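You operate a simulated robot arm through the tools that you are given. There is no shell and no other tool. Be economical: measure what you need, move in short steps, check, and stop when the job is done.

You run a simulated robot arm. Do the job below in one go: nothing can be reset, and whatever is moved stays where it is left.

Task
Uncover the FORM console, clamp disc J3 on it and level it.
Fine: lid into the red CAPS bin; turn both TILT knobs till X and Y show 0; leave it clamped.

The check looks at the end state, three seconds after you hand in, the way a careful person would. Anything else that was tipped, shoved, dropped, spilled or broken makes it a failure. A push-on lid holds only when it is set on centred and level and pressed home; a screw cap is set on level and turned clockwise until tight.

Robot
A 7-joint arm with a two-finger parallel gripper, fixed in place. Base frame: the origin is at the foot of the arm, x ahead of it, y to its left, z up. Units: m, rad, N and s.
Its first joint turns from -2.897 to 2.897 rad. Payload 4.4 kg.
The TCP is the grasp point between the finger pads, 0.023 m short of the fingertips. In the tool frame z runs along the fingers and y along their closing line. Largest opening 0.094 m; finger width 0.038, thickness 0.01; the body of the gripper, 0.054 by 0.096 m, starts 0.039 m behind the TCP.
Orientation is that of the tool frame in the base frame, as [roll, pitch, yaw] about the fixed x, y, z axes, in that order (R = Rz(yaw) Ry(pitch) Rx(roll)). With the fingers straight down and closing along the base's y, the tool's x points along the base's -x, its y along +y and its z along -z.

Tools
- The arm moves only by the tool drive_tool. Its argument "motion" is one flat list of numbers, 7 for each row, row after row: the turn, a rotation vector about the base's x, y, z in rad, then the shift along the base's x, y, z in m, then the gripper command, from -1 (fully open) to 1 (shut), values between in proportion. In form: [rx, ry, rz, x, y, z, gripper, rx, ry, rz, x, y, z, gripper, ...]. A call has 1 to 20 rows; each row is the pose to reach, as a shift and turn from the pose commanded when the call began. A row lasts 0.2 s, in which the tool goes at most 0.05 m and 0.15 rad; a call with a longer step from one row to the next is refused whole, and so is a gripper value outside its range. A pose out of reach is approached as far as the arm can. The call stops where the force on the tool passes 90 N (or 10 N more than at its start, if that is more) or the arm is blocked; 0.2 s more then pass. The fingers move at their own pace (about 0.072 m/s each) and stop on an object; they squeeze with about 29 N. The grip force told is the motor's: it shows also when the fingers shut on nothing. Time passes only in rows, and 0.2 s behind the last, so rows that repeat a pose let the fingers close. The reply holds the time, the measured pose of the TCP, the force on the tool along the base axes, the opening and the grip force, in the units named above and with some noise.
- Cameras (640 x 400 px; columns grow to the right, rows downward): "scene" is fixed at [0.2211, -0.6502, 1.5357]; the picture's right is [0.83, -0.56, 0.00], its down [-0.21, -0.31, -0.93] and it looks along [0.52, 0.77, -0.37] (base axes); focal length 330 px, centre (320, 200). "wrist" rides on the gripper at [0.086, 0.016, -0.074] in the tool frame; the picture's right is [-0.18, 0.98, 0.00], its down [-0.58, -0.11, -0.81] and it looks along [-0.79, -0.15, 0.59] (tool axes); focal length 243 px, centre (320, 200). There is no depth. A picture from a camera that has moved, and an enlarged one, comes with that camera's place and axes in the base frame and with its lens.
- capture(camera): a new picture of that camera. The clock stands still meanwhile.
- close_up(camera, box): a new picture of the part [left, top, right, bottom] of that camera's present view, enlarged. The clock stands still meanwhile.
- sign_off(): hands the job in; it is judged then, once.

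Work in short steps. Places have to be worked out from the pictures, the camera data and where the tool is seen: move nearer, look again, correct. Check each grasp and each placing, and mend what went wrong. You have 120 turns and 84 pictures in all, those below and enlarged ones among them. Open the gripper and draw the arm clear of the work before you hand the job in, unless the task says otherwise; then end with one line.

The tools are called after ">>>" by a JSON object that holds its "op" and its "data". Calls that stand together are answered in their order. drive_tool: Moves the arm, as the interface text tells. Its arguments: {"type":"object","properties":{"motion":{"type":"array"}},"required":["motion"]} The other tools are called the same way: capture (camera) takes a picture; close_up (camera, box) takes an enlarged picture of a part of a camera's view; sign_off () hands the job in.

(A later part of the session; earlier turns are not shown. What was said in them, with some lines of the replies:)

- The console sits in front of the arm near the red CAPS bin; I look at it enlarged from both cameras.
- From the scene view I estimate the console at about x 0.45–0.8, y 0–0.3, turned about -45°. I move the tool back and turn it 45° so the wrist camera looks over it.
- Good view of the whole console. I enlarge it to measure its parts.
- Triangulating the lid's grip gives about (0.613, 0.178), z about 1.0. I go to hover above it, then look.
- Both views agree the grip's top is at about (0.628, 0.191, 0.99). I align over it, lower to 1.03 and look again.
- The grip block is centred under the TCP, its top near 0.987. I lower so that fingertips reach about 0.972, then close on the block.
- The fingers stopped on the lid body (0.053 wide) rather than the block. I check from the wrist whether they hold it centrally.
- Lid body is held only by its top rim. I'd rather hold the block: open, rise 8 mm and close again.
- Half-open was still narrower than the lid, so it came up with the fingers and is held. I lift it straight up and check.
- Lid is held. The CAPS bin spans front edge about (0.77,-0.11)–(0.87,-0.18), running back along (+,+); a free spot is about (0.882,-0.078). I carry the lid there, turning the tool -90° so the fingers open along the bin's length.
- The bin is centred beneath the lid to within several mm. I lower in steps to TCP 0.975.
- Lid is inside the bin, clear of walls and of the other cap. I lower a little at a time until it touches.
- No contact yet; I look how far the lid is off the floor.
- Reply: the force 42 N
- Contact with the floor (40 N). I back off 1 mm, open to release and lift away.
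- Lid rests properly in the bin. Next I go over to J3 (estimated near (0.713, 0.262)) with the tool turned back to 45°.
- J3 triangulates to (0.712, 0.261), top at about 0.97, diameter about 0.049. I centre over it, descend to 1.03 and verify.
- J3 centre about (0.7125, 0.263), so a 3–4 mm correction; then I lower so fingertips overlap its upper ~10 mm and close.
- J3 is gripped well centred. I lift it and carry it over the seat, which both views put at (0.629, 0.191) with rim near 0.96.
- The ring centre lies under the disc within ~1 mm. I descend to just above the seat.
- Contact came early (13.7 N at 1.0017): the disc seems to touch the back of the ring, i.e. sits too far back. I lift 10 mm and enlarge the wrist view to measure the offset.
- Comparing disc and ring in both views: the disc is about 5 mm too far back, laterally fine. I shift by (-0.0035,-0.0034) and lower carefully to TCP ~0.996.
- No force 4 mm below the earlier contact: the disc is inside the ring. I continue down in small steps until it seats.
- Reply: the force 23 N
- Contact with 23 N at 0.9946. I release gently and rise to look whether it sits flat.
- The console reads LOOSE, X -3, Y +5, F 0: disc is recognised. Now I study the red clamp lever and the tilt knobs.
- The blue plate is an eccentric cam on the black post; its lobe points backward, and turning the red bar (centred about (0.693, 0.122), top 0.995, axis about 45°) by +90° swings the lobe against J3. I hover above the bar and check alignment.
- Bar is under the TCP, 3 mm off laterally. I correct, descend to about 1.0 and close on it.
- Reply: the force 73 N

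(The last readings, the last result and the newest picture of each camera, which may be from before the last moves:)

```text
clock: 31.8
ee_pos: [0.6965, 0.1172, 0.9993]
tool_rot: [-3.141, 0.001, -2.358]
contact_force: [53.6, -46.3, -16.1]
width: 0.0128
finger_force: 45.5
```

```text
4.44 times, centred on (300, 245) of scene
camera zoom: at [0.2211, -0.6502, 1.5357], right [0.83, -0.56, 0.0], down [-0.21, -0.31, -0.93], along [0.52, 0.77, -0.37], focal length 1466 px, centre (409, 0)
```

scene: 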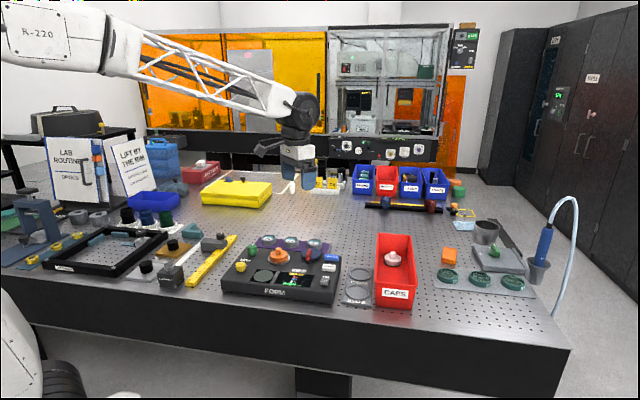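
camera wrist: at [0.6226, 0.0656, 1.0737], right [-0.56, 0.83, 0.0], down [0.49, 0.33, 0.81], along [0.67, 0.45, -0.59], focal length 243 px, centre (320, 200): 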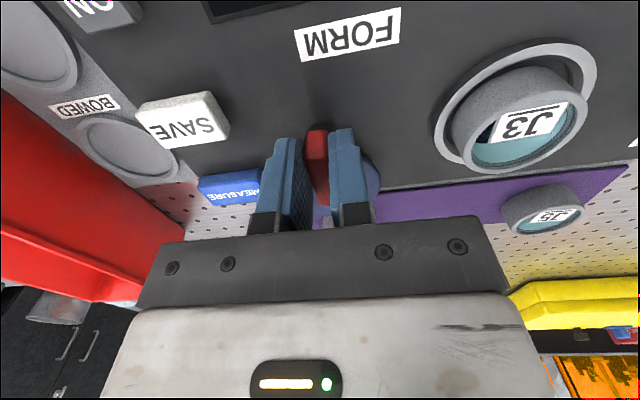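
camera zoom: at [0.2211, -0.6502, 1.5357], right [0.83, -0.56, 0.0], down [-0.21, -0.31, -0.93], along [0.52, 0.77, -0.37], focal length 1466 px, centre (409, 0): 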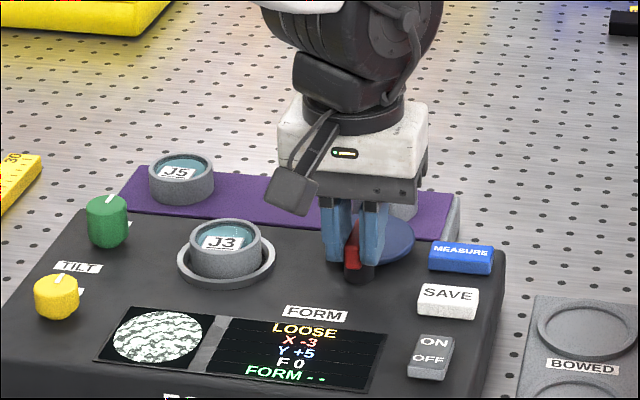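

Gripped (12.8 mm) but with a ~70 N side load, so the bar axis lies a bit further toward (+x,-y). I shift 1.5 mm that way to relax it.

>>> {"op": "drive_tool", "data": {"motion": [0, 0, 0, 0.0012, -0.0012, 0, 1, 0, 0, 0, 0.0012, -0.0012, 0, 1]}}

```text
clock: 32.4
ee_pos: [0.6965, 0.1169, 0.9995]
tool_rot: [3.141, 0.0, -2.357]
contact_force: [35.0, -52.0, -13.2]
width: 0.0128
finger_force: 45.2
```

>>> {"op": "drive_tool", "data": {"motion": [0, 0, 0, 0.0015, -0.0018, 0, 1, 0, 0, 0, 0.002, -0.0028, 0, 1, 0, 0, 0, 0.002, -0.0028, 0, 1]}}

```text
clock: 33.2
ee_pos: [0.6959, 0.1168, 0.9991]
tool_rot: [3.141, -0.002, -2.355]
contact_force: [-25.0, 17.9, -2.4]
width: 0.013
finger_force: 45.3
```

Nearly relaxed. I step back ~1 mm and start turning the bar counter-clockwise in small steps, watching forces.

>>> {"op": "drive_tool", "data": {"motion": [0, 0, 0, -0.0008, 0.0008, 0, 1, 0, 0, 0.1, -0.0008, 0.0008, 0, 1, 0, 0, 0.2, -0.0008, 0.0008, 0, 1, 0, 0, 0.2, -0.0008, 0.0008, 0, 1]}}

>>> {"op": "close_up", "data": {"camera": "scene", "box": [240, 200, 360, 290]}}

```text
clock: 34.2
ee_pos: [0.6969, 0.1161, 0.9988]
tool_rot: [-3.141, 0.0, -2.155]
contact_force: [19.9, 17.9, -24.5]
width: 0.0126
finger_force: 45.2
```

```text
4.44 times, centred on (300, 245) of scene
camera zoom: at [0.2211, -0.6502, 1.5357], right [0.83, -0.56, 0.0], down [-0.21, -0.31, -0.93], along [0.52, 0.77, -0.37], focal length 1466 px, centre (409, 0)
```

zoom: 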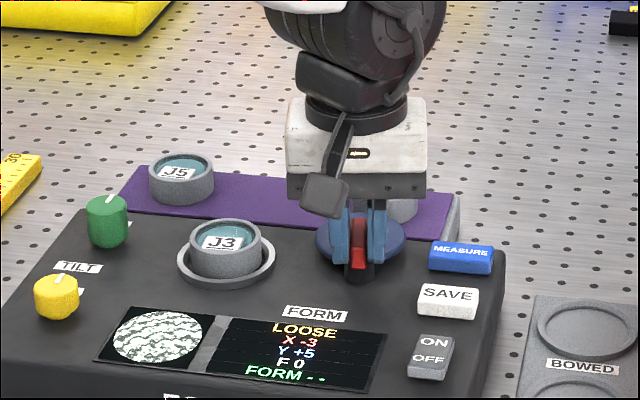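

The cam turns with the bar, forces modest. I continue +0.5 rad with a slight shift along the force.

>>> {"op": "drive_tool", "data": {"motion": [0, 0, 0.1, 0.001, 0.001, 0, 1, 0, 0, 0.2, 0.001, 0.001, 0, 1, 0, 0, 0.3, 0.001, 0.001, 0, 1, 0, 0, 0.4, 0.001, 0.001, 0, 1, 0, 0, 0.5, 0.001, 0.001, 0, 1, 0, 0, 0.5, 0.001, 0.001, 0, 1]}}

```text
clock: 35.1
ee_pos: [0.7006, 0.1167, 1.0015]
tool_rot: [-3.137, 0.001, -1.817]
contact_force: [24.8, -14.5, -14.9]
width: 0.0127
finger_force: 44.7
stopped in row 4: the force on the tool passed its limit (the readings are from after the stop); the commanded pose is now the measured one
```

Force limit tripped partway (yaw -1.817). I look at what happened.

>>> {"op": "close_up", "data": {"camera": "scene", "box": [240, 200, 360, 290]}}

>>> {"op": "capture", "data": {"camera": "wrist"}}

```text
4.44 times, centred on (300, 245) of scene
camera zoom: at [0.2211, -0.6502, 1.5357], right [0.83, -0.56, 0.0], down [-0.21, -0.31, -0.93], along [0.52, 0.77, -0.37], focal length 1466 px, centre (409, 0)
```

zoom: 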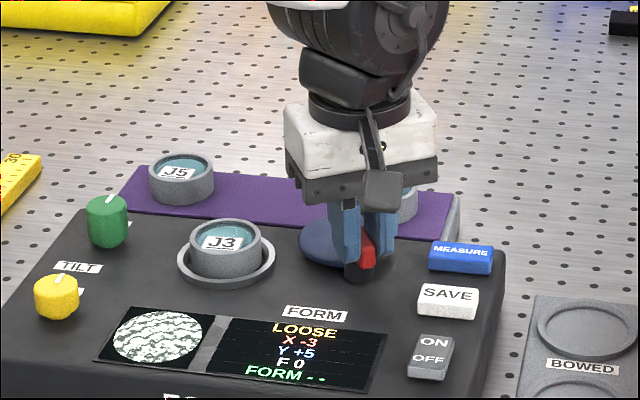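

```text
37 pictures are left
camera wrist: at [0.663, 0.0338, 1.0761], right [-0.91, 0.42, -0.01], down [0.24, 0.54, 0.81], along [0.34, 0.73, -0.59], focal length 243 px, centre (320, 200)
```

wrist: 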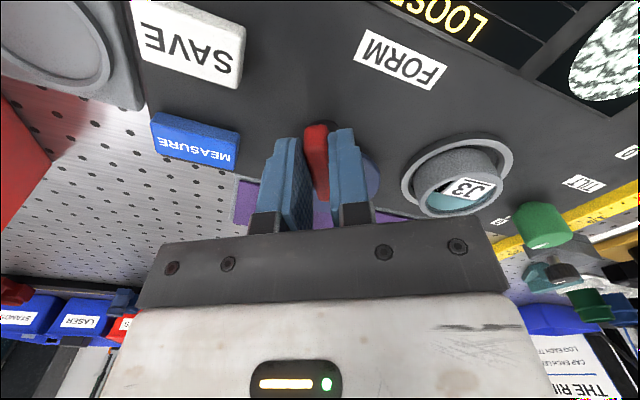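

From the TCP track the pivot works out at about (0.7025, 0.123), some 7 mm ahead of my grip. I open a little, move onto the pivot and regrip.

>>> {"op": "drive_tool", "data": {"motion": [0, 0, 0, 0, 0, 0, 0.3, 0, 0, 0, 0, 0, 0, 0.3, 0, 0, 0, 0.0019, 0.0066, 0, 0.3, 0, 0, 0, 0.0019, 0.0066, 0, 1, 0, 0, 0, 0.0019, 0.0066, 0, 1, 0, 0, 0, 0.0019, 0.0066, 0, 1]}}

```text
clock: 36.5
ee_pos: [0.7032, 0.1219, 1.0029]
tool_rot: [-3.137, 0.002, -1.817]
contact_force: [35.5, -15.2, -9.2]
width: 0.0129
finger_force: 44.3
```

Side load 38 N toward +x remains, so the axis is ~1 mm more that way. I shift and turn +0.3 rad.

>>> {"op": "drive_tool", "data": {"motion": [0, 0, 0, 0.0015, -0.0004, -0.001, 1, 0, 0, 0.1, 0.0015, -0.0002, -0.001, 1, 0, 0, 0.2, 0.0015, 0, -0.001, 1, 0, 0, 0.3, 0.0015, 0, -0.001, 1, 0, 0, 0.3, 0.0015, 0, -0.001, 1]}}

```text
clock: 37.7
ee_pos: [0.7027, 0.1223, 1.0013]
tool_rot: [-3.137, 0.003, -1.515]
contact_force: [-13.6, -29.6, 21.2]
width: 0.0128
finger_force: 44.9
```

>>> {"op": "drive_tool", "data": {"motion": [0, 0, 0.1, -0.0004, -0.0005, 0, 1, 0, 0, 0.2, -0.0004, -0.0005, 0, 1, 0, 0, 0.3, -0.0004, -0.0005, 0, 1, 0, 0, 0.3, -0.0004, -0.0005, 0, 1]}}

>>> {"op": "close_up", "data": {"camera": "scene", "box": [240, 200, 360, 290]}}

```text
clock: 38.7
ee_pos: [0.7035, 0.1231, 1.0023]
tool_rot: [-3.134, 0.0, -1.214]
contact_force: [2.7, -13.4, 22.6]
width: 0.0129
finger_force: 44.7
```

```text
4.44 times, centred on (300, 245) of scene
camera zoom: at [0.2211, -0.6502, 1.5357], right [0.83, -0.56, 0.0], down [-0.21, -0.31, -0.93], along [0.52, 0.77, -0.37], focal length 1466 px, centre (409, 0)
```

zoom: 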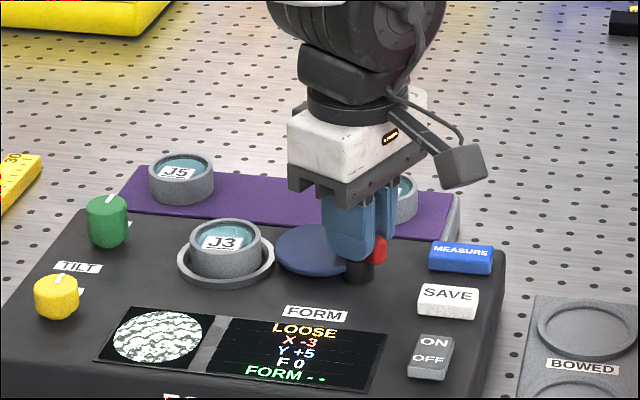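

Cam lobe is nearly at J3. I turn on by small steps and read the display.

>>> {"op": "drive_tool", "data": {"motion": [0, 0, 0.1, 0, -0.0003, -0.001, 1, 0, 0, 0.2, 0, -0.0003, -0.001, 1, 0, 0, 0.2, 0, -0.0003, -0.001, 1]}}

>>> {"op": "close_up", "data": {"camera": "scene", "box": [240, 200, 360, 290]}}

```text
clock: 39.5
ee_pos: [0.7045, 0.1232, 1.0007]
tool_rot: [-3.134, 0.002, -1.015]
contact_force: [13.3, 10.5, 36.9]
width: 0.0128
finger_force: 45.5
```

```text
4.44 times, centred on (300, 245) of scene
camera zoom: at [0.2211, -0.6502, 1.5357], right [0.83, -0.56, 0.0], down [-0.21, -0.31, -0.93], along [0.52, 0.77, -0.37], focal length 1466 px, centre (409, 0)
```

zoom: 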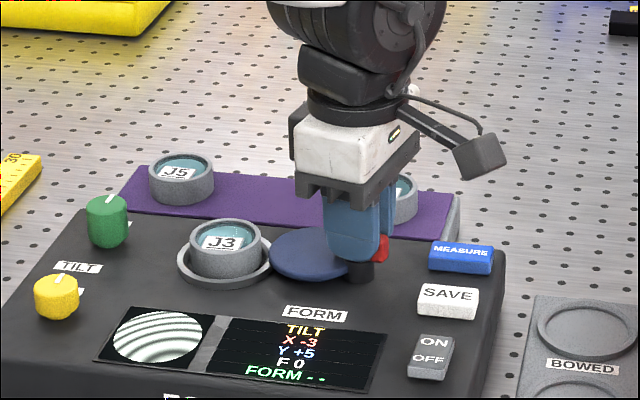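

The display changed from LOOSE to TILT with clean fringes: it is clamped. I turn 0.15 rad more for margin.

>>> {"op": "drive_tool", "data": {"motion": [0, 0, 0.08, 0, 0, 0.0, 1, 0, 0, 0.16, 0, 0, 0.0, 1, 0, 0, 0.16, 0, 0, 0.0, 1]}}

>>> {"op": "close_up", "data": {"camera": "scene", "box": [250, 230, 330, 290]}}

```text
clock: 40.3
ee_pos: [0.7052, 0.1212, 0.9997]
tool_rot: [-3.135, -0.001, -0.853]
contact_force: [35.3, 23.3, 35.9]
width: 0.013
finger_force: 45.3
```

```text
6.67 times, centred on (290, 260) of scene
camera zoom: at [0.2211, -0.6502, 1.5357], right [0.83, -0.56, 0.0], down [-0.21, -0.31, -0.93], along [0.52, 0.77, -0.37], focal length 2199 px, centre (520, -200)
```

zoom: 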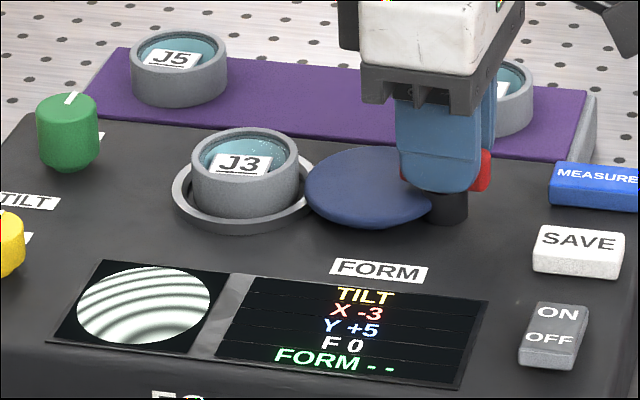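

Clamped (TILT state, F 0). I release the bar and lift clear.

>>> {"op": "drive_tool", "data": {"motion": [0, 0, 0, 0, 0, 0, 0.5, 0, 0, 0, 0, 0, 0, 0.3, 0, 0, 0, 0, 0, 0, 0.2, 0, 0, 0, 0, 0, 0.03, 0.2, 0, 0, 0, 0, 0, 0.07, 0.2, 0, 0, 0, 0, 0, 0.1, 0.2, 0, 0, 0, 0, 0, 0.1, 0.2]}}

>>> {"op": "close_up", "data": {"camera": "scene", "box": [230, 220, 350, 310]}}

```text
clock: 41.9
ee_pos: [0.7011, 0.1203, 1.0973]
tool_rot: [-3.137, 0.002, -0.857]
contact_force: [0.0, 0.1, 0.2]
width: 0.0376
finger_force: 0.1
```

```text
4.44 times, centred on (290, 265) of scene
camera zoom: at [0.2211, -0.6502, 1.5357], right [0.83, -0.56, 0.0], down [-0.21, -0.31, -0.93], along [0.52, 0.77, -0.37], focal length 1466 px, centre (453, -89)
```

zoom: 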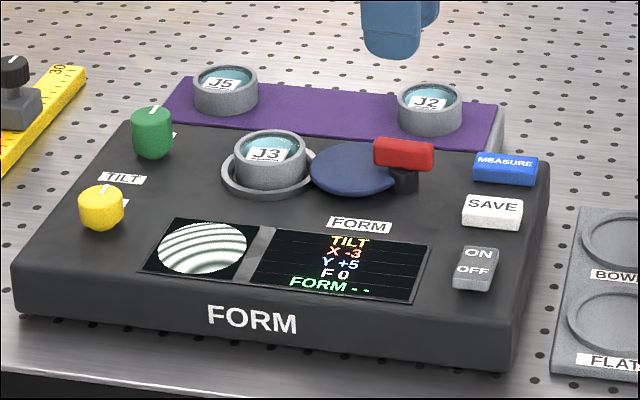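

Still clamped after release. Green knob estimated at (0.565, 0.255), yellow at (0.498, 0.190), tops near 0.99. I go above the green knob, back at yaw 45°.

>>> {"op": "drive_tool", "data": {"motion": [0, 0, -0.1363, -0.0124, 0.0123, 0, 0, 0, 0, -0.2725, -0.0247, 0.0245, 0, 0, 0, 0, -0.4088, -0.0371, 0.0368, 0, -0.3, 0, 0, -0.5451, -0.0495, 0.0491, 0, -0.3, 0, 0, -0.6814, -0.0618, 0.0614, 0, -0.3, 0, 0, -0.8176, -0.0742, 0.0736, 0, -0.3, 0, 0, -0.9539, -0.0865, 0.0859, 0, -0.3, 0, 0, -1.0902, -0.0989, 0.0982, 0, -0.3, 0, 0, -1.2265, -0.1113, 0.1105, 0, -0.3, 0, 0, -1.3627, -0.1236, 0.1227, 0, -0.3, 0, 0, -1.499, -0.136, 0.135, 0, -0.3, 0, 0, -1.499, -0.136, 0.135, -0.03, -0.3, 0, 0, -1.499, -0.136, 0.135, -0.04, -0.3, 0, 0, -1.499, -0.136, 0.135, -0.04, -0.3]}}

>>> {"op": "capture", "data": {"camera": "wrist"}}

>>> {"op": "close_up", "data": {"camera": "scene", "box": [220, 200, 340, 290]}}

```text
clock: 44.9
ee_pos: [0.567, 0.2577, 1.061]
tool_rot: [-3.137, 0.002, -2.355]
contact_force: [-0.7, 0.7, 0.3]
width: 0.0613
finger_force: 0.0
```

```text
32 pictures are left
camera wrist: at [0.4934, 0.2065, 1.1347], right [-0.57, 0.82, 0.0], down [0.48, 0.34, 0.81], along [0.67, 0.45, -0.59], focal length 243 px, centre (320, 200)
```

wrist: 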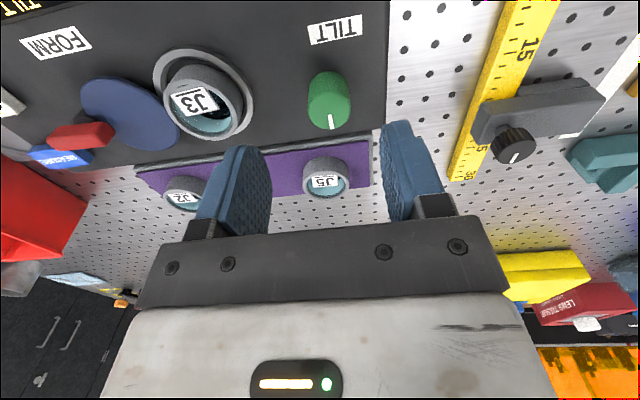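

```text
4.44 times, centred on (280, 245) of scene
camera zoom: at [0.2211, -0.6502, 1.5357], right [0.83, -0.56, 0.0], down [-0.21, -0.31, -0.93], along [0.52, 0.77, -0.37], focal length 1466 px, centre (498, 0)
```

zoom: 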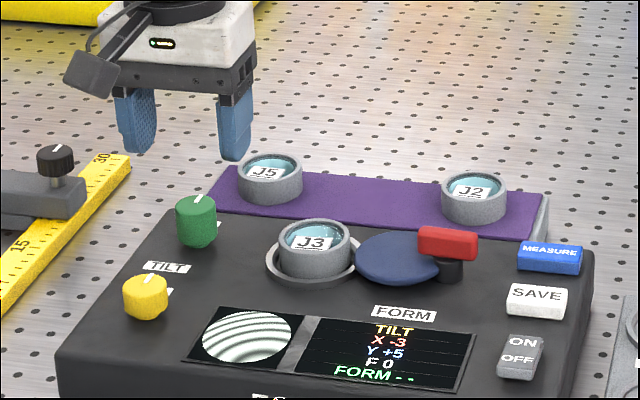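

Green knob appears at about (0.568, 0.266). I correct by (0.002, 0.0095), lower to 1.02 and recheck.

>>> {"op": "drive_tool", "data": {"motion": [0, 0, 0, 0.002, 0.0095, 0, -0.3, 0, 0, 0, 0.002, 0.0095, -0.04, -0.3, 0, 0, 0, 0.002, 0.0095, -0.04, -0.3]}}

>>> {"op": "capture", "data": {"camera": "wrist"}}

>>> {"op": "close_up", "data": {"camera": "scene", "box": [230, 220, 290, 265]}}

```text
clock: 45.7
ee_pos: [0.5692, 0.2676, 1.0211]
tool_rot: [-3.136, 0.002, -2.355]
contact_force: [-0.4, 0.2, 0.4]
width: 0.0611
finger_force: 0.0
```

```text
30 pictures are left
camera wrist: at [0.495, 0.2173, 1.0945], right [-0.57, 0.82, 0.0], down [0.48, 0.34, 0.81], along [0.67, 0.45, -0.59], focal length 243 px, centre (320, 200)
```

wrist: 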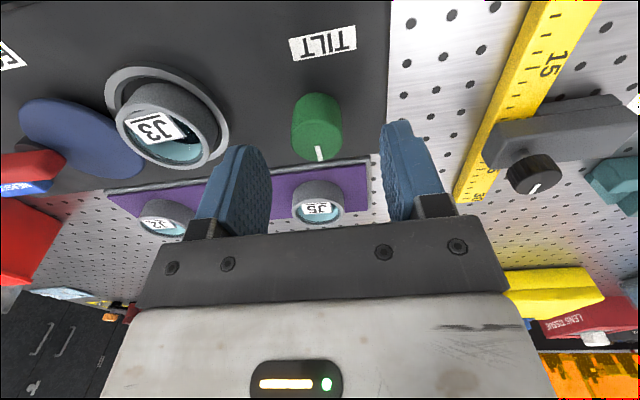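

```text
8.89 times, centred on (260, 242) of scene
camera zoom: at [0.2211, -0.6502, 1.5357], right [0.83, -0.56, 0.0], down [-0.21, -0.31, -0.93], along [0.52, 0.77, -0.37], focal length 2932 px, centre (853, -178)
```

zoom: 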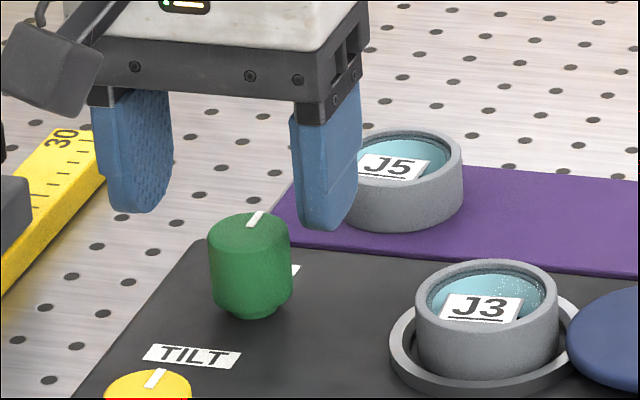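

The green knob is aligned beneath the TCP (top about 0.989). I lower to 0.988 and grip it.

>>> {"op": "drive_tool", "data": {"motion": [0, 0, 0, 0.001, -0.0012, -0.02, -0.3, 0, 0, 0, 0.001, -0.0012, -0.033, -0.3, 0, 0, 0, 0.001, -0.0012, -0.033, 0.3, 0, 0, 0, 0.001, -0.0012, -0.033, 1, 0, 0, 0, 0.001, -0.0012, -0.033, 1]}}

```text
clock: 46.9
ee_pos: [0.5706, 0.2679, 0.9873]
tool_rot: [-3.137, 0.001, -2.355]
contact_force: [7.6, -5.4, -3.5]
width: 0.0295
finger_force: 45.0
```

Gripped at 29.5 mm with little side load. I turn it +0.3 rad and read the display.

>>> {"op": "drive_tool", "data": {"motion": [0, 0, 0.15, 0, 0, 0, 1, 0, 0, 0.3, 0, 0, 0, 1, 0, 0, 0.3, 0, 0, 0, 1]}}

>>> {"op": "close_up", "data": {"camera": "scene", "box": [230, 220, 330, 295]}}

```text
clock: 47.7
ee_pos: [0.5719, 0.2658, 0.9866]
tool_rot: [-3.137, 0.001, -2.055]
contact_force: [42.0, 6.5, -21.9]
width: 0.0298
finger_force: 44.6
```

```text
5.33 times, centred on (280, 258) of scene
camera zoom: at [0.2211, -0.6502, 1.5357], right [0.83, -0.56, 0.0], down [-0.21, -0.31, -0.93], along [0.52, 0.77, -0.37], focal length 1759 px, centre (533, -107)
```

zoom: 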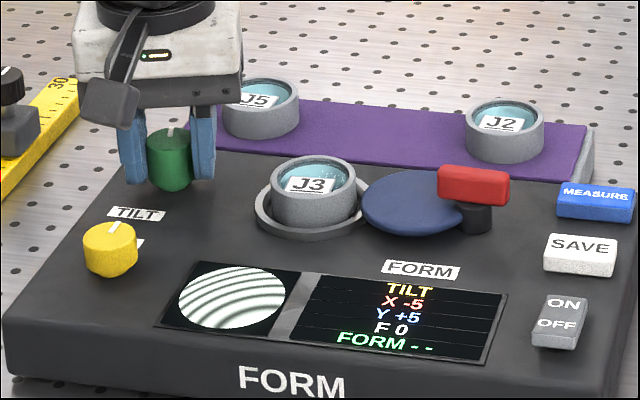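

Green drives X: -3 to -5 for +0.3 rad, so about -0.15 rad per unit. I turn it back -0.75 rad.

>>> {"op": "drive_tool", "data": {"motion": [0, 0, -0.15, 0.0005, 0, 0, 1, 0, 0, -0.3, 0.0005, 0, 0, 1, 0, 0, -0.45, 0.0005, 0.0005, 0, 1, 0, 0, -0.6, 0.0005, 0.0005, 0, 1, 0, 0, -0.75, 0.0005, 0.0005, 0, 1, 0, 0, -0.75, 0.0005, 0.0005, 0, 1]}}

>>> {"op": "close_up", "data": {"camera": "scene", "box": [230, 220, 330, 295]}}

```text
clock: 49.0
ee_pos: [0.5692, 0.2677, 0.9863]
tool_rot: [-3.139, -0.002, -2.796]
contact_force: [-7.3, 29.1, -1.9]
width: 0.0294
finger_force: 44.9
stopped in row 6: the force on the tool passed its limit (the readings are from after the stop); the commanded pose is now the measured one
```

```text
5.33 times, centred on (280, 258) of scene
camera zoom: at [0.2211, -0.6502, 1.5357], right [0.83, -0.56, 0.0], down [-0.21, -0.31, -0.93], along [0.52, 0.77, -0.37], focal length 1759 px, centre (533, -107)
```

zoom: 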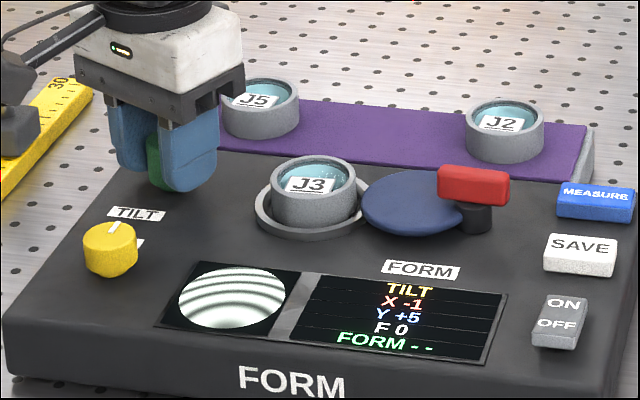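

X is now -1. A further -0.17 rad with a slight shift to relieve the side load.

>>> {"op": "drive_tool", "data": {"motion": [0, 0, 0, 0, 0.001, 0, 1, 0, 0, -0.09, 0, 0.001, 0, 1, 0, 0, -0.17, 0, 0.001, 0, 1, 0, 0, -0.17, 0, 0.001, 0, 1]}}

>>> {"op": "close_up", "data": {"camera": "scene", "box": [230, 220, 330, 295]}}

```text
clock: 50.0
ee_pos: [0.5682, 0.2677, 0.9862]
tool_rot: [-3.138, -0.001, -2.967]
contact_force: [-17.4, 40.1, -1.4]
width: 0.0295
finger_force: 45.3
```

```text
5.33 times, centred on (280, 258) of scene
camera zoom: at [0.2211, -0.6502, 1.5357], right [0.83, -0.56, 0.0], down [-0.21, -0.31, -0.93], along [0.52, 0.77, -0.37], focal length 1759 px, centre (533, -107)
```

zoom: 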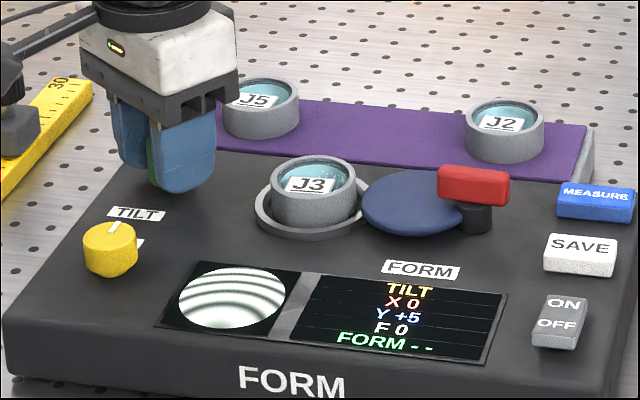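

X reads 0. I release the knob, lift, and check the reading stays.

>>> {"op": "drive_tool", "data": {"motion": [0, 0, 0, 0, 0.0005, 0, 0.3, 0, 0, 0, 0, 0.0005, 0, -0.1, 0, 0, 0, 0, 0.0005, 0, -0.3, 0, 0, 0, 0, 0.0005, 0.03, -0.3, 0, 0, 0, 0, 0.0005, 0.06, -0.3, 0, 0, 0, 0, 0.0005, 0.06, -0.3]}}

>>> {"op": "close_up", "data": {"camera": "scene", "box": [230, 220, 330, 295]}}

```text
clock: 51.4
ee_pos: [0.5685, 0.2669, 1.0463]
tool_rot: [-3.139, -0.001, -2.963]
contact_force: [-0.4, -0.5, -0.2]
width: 0.061
finger_force: 0.1
```

```text
5.33 times, centred on (280, 258) of scene
camera zoom: at [0.2211, -0.6502, 1.5357], right [0.83, -0.56, 0.0], down [-0.21, -0.31, -0.93], along [0.52, 0.77, -0.37], focal length 1759 px, centre (533, -107)
```

zoom: 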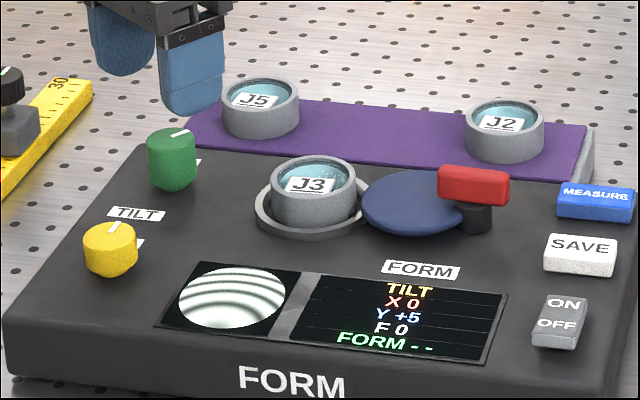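

X holds 0. Now to the yellow knob, about (0.501, 0.194), back at yaw 45°.

>>> {"op": "drive_tool", "data": {"motion": [0, 0, 0.12, -0.0135, -0.0148, 0, -0.3, 0, 0, 0.24, -0.027, -0.0296, 0, -0.3, 0, 0, 0.36, -0.0405, -0.0444, 0, -0.3, 0, 0, 0.48, -0.054, -0.0592, 0, -0.3, 0, 0, 0.607, -0.0675, -0.074, 0, -0.3, 0, 0, 0.607, -0.0675, -0.074, -0.02, -0.3, 0, 0, 0.607, -0.0675, -0.074, -0.02, -0.3]}}

>>> {"op": "capture", "data": {"camera": "wrist"}}

>>> {"op": "close_up", "data": {"camera": "scene", "box": [210, 220, 290, 280]}}

```text
clock: 53.0
ee_pos: [0.5006, 0.1936, 1.0249]
tool_rot: [-3.138, -0.002, -2.355]
contact_force: [0.4, 0.1, 0.4]
width: 0.0615
finger_force: 0.2
```

```text
24 pictures are left
camera wrist: at [0.4269, 0.1423, 1.1001], right [-0.56, 0.83, 0.0], down [0.49, 0.34, 0.81], along [0.67, 0.45, -0.59], focal length 243 px, centre (320, 200)
```

wrist: 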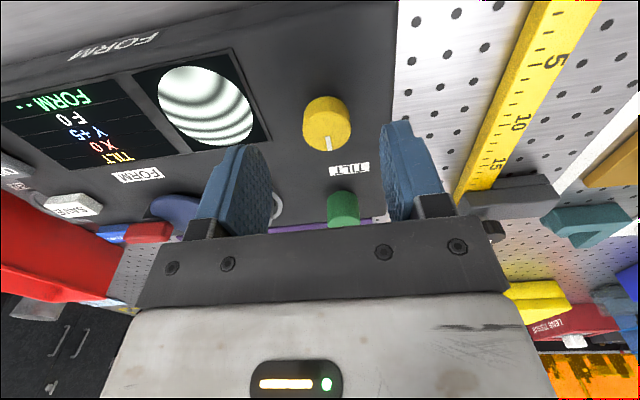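

```text
6.67 times, centred on (250, 250) of scene
camera zoom: at [0.2211, -0.6502, 1.5357], right [0.83, -0.56, 0.0], down [-0.21, -0.31, -0.93], along [0.52, 0.77, -0.37], focal length 2199 px, centre (787, -133)
```

zoom: 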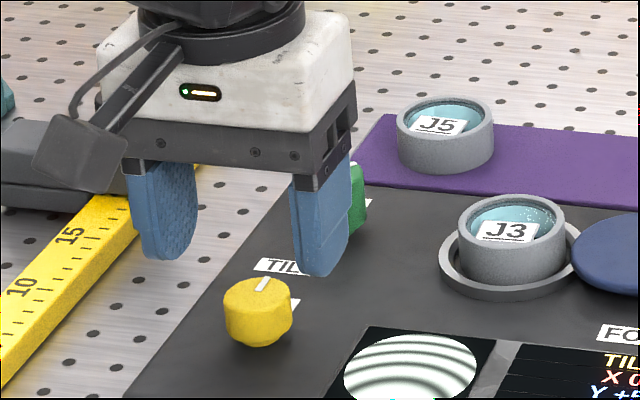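

Yellow knob centre about (0.499, 0.1965), top 0.982. I correct, lower to 0.985 and grip.

>>> {"op": "drive_tool", "data": {"motion": [0, 0, 0, -0.002, 0.003, -0.02, -0.3, 0, 0, 0, -0.002, 0.003, -0.04, -0.3, 0, 0, 0, -0.002, 0.003, -0.04, 0.3, 0, 0, 0, -0.002, 0.003, -0.04, 1, 0, 0, 0, -0.002, 0.003, -0.04, 1]}}

```text
clock: 54.2
ee_pos: [0.5001, 0.1966, 0.986]
tool_rot: [-3.139, -0.002, -2.358]
contact_force: [31.0, -32.5, -12.1]
width: 0.0294
finger_force: 45.5
```

Gripped; I relieve the side load by ~1.2 mm and turn clockwise 0.3 rad.

>>> {"op": "drive_tool", "data": {"motion": [0, 0, 0, 0.001, -0.001, 0, 1, 0, 0, -0.15, 0.001, -0.001, 0, 1, 0, 0, -0.3, 0.001, -0.001, 0, 1, 0, 0, -0.3, 0.001, -0.001, 0, 1]}}

>>> {"op": "close_up", "data": {"camera": "scene", "box": [230, 220, 330, 295]}}

```text
clock: 55.2
ee_pos: [0.4997, 0.1979, 0.9864]
tool_rot: [-3.137, -0.001, -2.659]
contact_force: [-37.5, 81.4, -19.6]
width: 0.0295
finger_force: 45.2
```

```text
5.33 times, centred on (280, 258) of scene
camera zoom: at [0.2211, -0.6502, 1.5357], right [0.83, -0.56, 0.0], down [-0.21, -0.31, -0.93], along [0.52, 0.77, -0.37], focal length 1759 px, centre (533, -107)
```

zoom: 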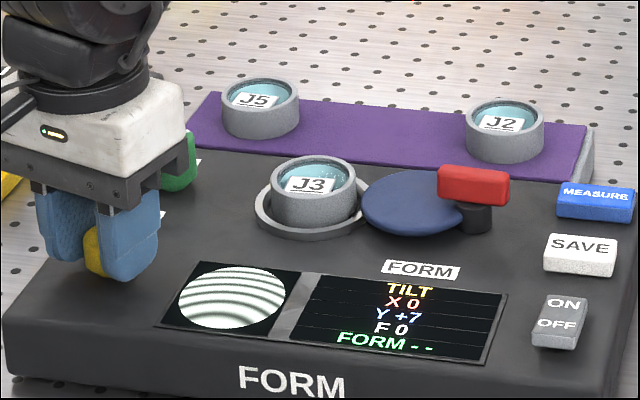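

Wrong way: Y rose to +7. I relieve the 90 N side load first, then turn counter-clockwise.

>>> {"op": "drive_tool", "data": {"motion": [0, 0, 0, -0.0008, 0.0016, 0, 1, 0, 0, 0.05, -0.0008, 0.0016, 0, 1, 0, 0, 0.15, -0.0008, 0.0016, 0, 1, 0, 0, 0.15, -0.0008, 0.0016, 0, 1]}}

```text
clock: 56.2
ee_pos: [0.5005, 0.1978, 0.9874]
tool_rot: [-3.137, -0.002, -2.507]
contact_force: [16.5, 31.7, -49.7]
width: 0.0294
finger_force: 45.0
```

>>> {"op": "drive_tool", "data": {"motion": [0, 0, 0.1, 0.0005, 0.0006, -0.001, 1, 0, 0, 0.2, 0.0005, 0.0006, -0.001, 1, 0, 0, 0.3, 0.0005, 0.0006, -0.001, 1, 0, 0, 0.3, 0.0005, 0.0006, -0.001, 1]}}

```text
clock: 57.2
ee_pos: [0.5026, 0.1977, 0.9864]
tool_rot: [-3.136, 0.0, -2.206]
contact_force: [61.5, -54.1, -26.3]
width: 0.0293
finger_force: 45.4
```

>>> {"op": "drive_tool", "data": {"motion": [0, 0, 0, 0.0014, -0.0014, -0.0005, 1, 0, 0, 0.1, 0.0014, -0.0014, -0.0005, 1, 0, 0, 0.2, 0.0014, -0.0014, -0.0005, 1, 0, 0, 0.2, 0.0014, -0.0014, -0.0005, 1]}}

>>> {"op": "close_up", "data": {"camera": "scene", "box": [230, 220, 330, 295]}}

```text
clock: 58.2
ee_pos: [0.5037, 0.1976, 0.9866]
tool_rot: [-3.137, 0.001, -2.008]
contact_force: [58.1, -34.0, -5.5]
width: 0.0293
finger_force: 45.0
```

```text
5.33 times, centred on (280, 258) of scene
camera zoom: at [0.2211, -0.6502, 1.5357], right [0.83, -0.56, 0.0], down [-0.21, -0.31, -0.93], along [0.52, 0.77, -0.37], focal length 1759 px, centre (533, -107)
```

zoom: 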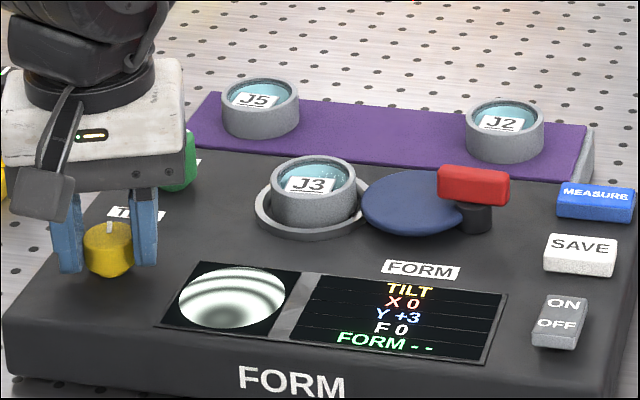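

Y is +3 (about 0.16 rad per unit). I keep relieving the side load and turn +0.25, then more.

>>> {"op": "drive_tool", "data": {"motion": [0, 0, 0, 0.0018, -0.0009, 0, 1, 0, 0, 0.12, 0.0018, -0.0006, 0, 1, 0, 0, 0.25, 0.0018, -0.0003, 0, 1, 0, 0, 0.25, 0.0018, -0.0003, 0, 1]}}

```text
clock: 59.2
ee_pos: [0.504, 0.196, 0.9861]
tool_rot: [-3.135, 0.0, -1.755]
contact_force: [27.7, -30.3, 44.0]
width: 0.0294
finger_force: 45.0
```

>>> {"op": "drive_tool", "data": {"motion": [0, 0, 0, 0.0007, -0.0005, 0.001, 1, 0, 0, 0.1, 0.0007, -0.0005, 0.001, 1, 0, 0, 0.2, 0.0007, -0.0005, 0.001, 1, 0, 0, 0.2, 0.0007, -0.0005, 0.001, 1]}}

>>> {"op": "close_up", "data": {"camera": "scene", "box": [230, 220, 330, 295]}}

```text
clock: 60.2
ee_pos: [0.5058, 0.1974, 0.9858]
tool_rot: [-3.137, 0.0, -1.557]
contact_force: [31.1, 8.1, 28.6]
width: 0.0294
finger_force: 45.2
```

```text
5.33 times, centred on (280, 258) of scene
camera zoom: at [0.2211, -0.6502, 1.5357], right [0.83, -0.56, 0.0], down [-0.21, -0.31, -0.93], along [0.52, 0.77, -0.37], focal length 1759 px, centre (533, -107)
```

zoom: 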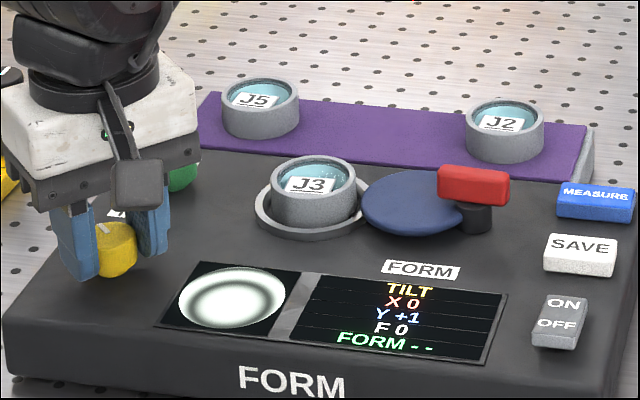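

Y is +1; another +0.17 rad.

>>> {"op": "drive_tool", "data": {"motion": [0, 0, 0, 0.0006, 0.0002, 0.0005, 1, 0, 0, 0.09, 0.0006, 0.0002, 0.0005, 1, 0, 0, 0.18, 0.0006, 0.0002, 0.0005, 1, 0, 0, 0.18, 0.0006, 0.0002, 0.0005, 1]}}

>>> {"op": "close_up", "data": {"camera": "scene", "box": [230, 220, 330, 295]}}

```text
clock: 61.2
ee_pos: [0.5048, 0.1966, 0.9858]
tool_rot: [-3.138, -0.004, -1.376]
contact_force: [56.4, 34.5, -12.7]
width: 0.0296
finger_force: 45.0
```

```text
5.33 times, centred on (280, 258) of scene
camera zoom: at [0.2211, -0.6502, 1.5357], right [0.83, -0.56, 0.0], down [-0.21, -0.31, -0.93], along [0.52, 0.77, -0.37], focal length 1759 px, centre (533, -107)
```

zoom: 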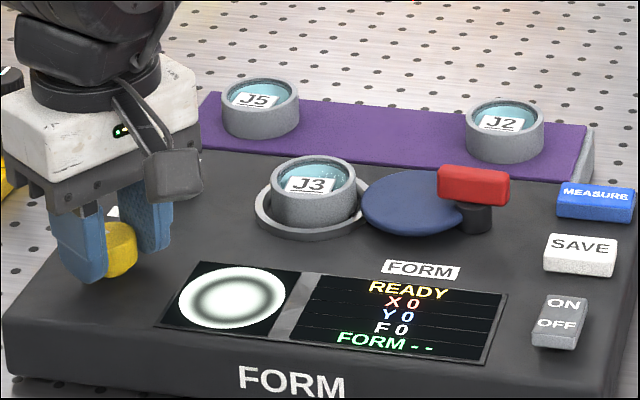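

READY, X 0, Y 0. I relieve the side load, release, lift straight up and draw the arm clear.

>>> {"op": "drive_tool", "data": {"motion": [0, 0, 0, 0.0012, 0.0007, 0, 1, 0, 0, 0, 0.0012, 0.0007, 0, 0.3, 0, 0, 0, 0.0012, 0.0007, 0, -0.1, 0, 0, 0, 0.0012, 0.0007, 0, -0.3, 0, 0, 0, 0.0012, 0.0007, 0.04, -0.3, 0, 0, 0, 0.0012, 0.0007, 0.08, -0.5, 0, 0, 0, 0.0012, 0.0007, 0.12, -1, 0, 0, 0, 0.0012, 0.0007, 0.17, -1, 0, 0, 0, 0.0012, 0.0007, 0.22, -1, 0, 0, 0, 0.0012, 0.0007, 0.27, -1, 0, 0, 0, -0.04, 0.0007, 0.29, -1, 0, 0, 0, -0.08, 0.0007, 0.29, -1, 0, 0, 0, -0.08, 0.0007, 0.29, -1]}}

>>> {"op": "close_up", "data": {"camera": "scene", "box": [230, 210, 350, 300]}}

>>> {"op": "capture", "data": {"camera": "scene"}}

```text
clock: 64.0
ee_pos: [0.4252, 0.1965, 1.2751]
tool_rot: [-3.139, -0.002, -1.378]
contact_force: [-0.2, 0.0, 0.0]
width: 0.0938
finger_force: 0.1
```

```text
4.44 times, centred on (290, 255) of scene
camera zoom: at [0.2211, -0.6502, 1.5357], right [0.83, -0.56, 0.0], down [-0.21, -0.31, -0.93], along [0.52, 0.77, -0.37], focal length 1466 px, centre (453, -44)
```

zoom: 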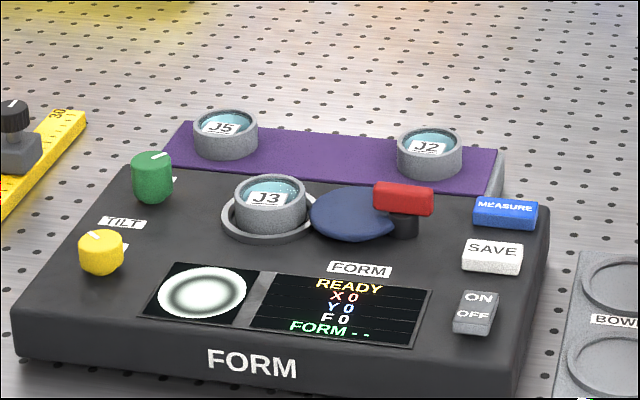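

```text
17 pictures are left
```

scene: 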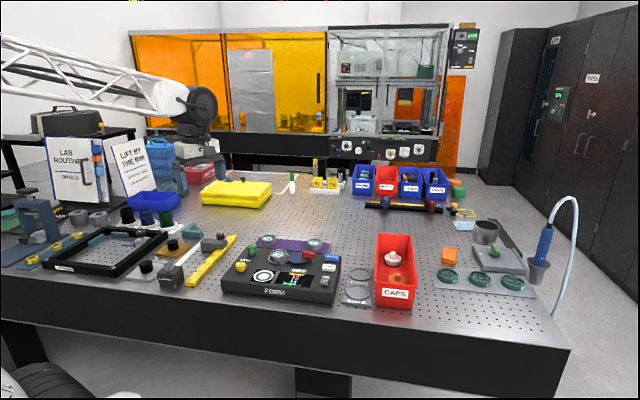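

The display holds READY with X 0 and Y 0, J3 is clamped, the lid is in CAPS, the other items look undisturbed, and the arm is clear with the gripper open. I hand in.

>>> {"op": "sign_off", "data": {}}

```text
The job is handed in.
```

The lid is in the red CAPS bin, and disc J3 is clamped on the FORM console and levelled: it shows READY with X 0 and Y 0.
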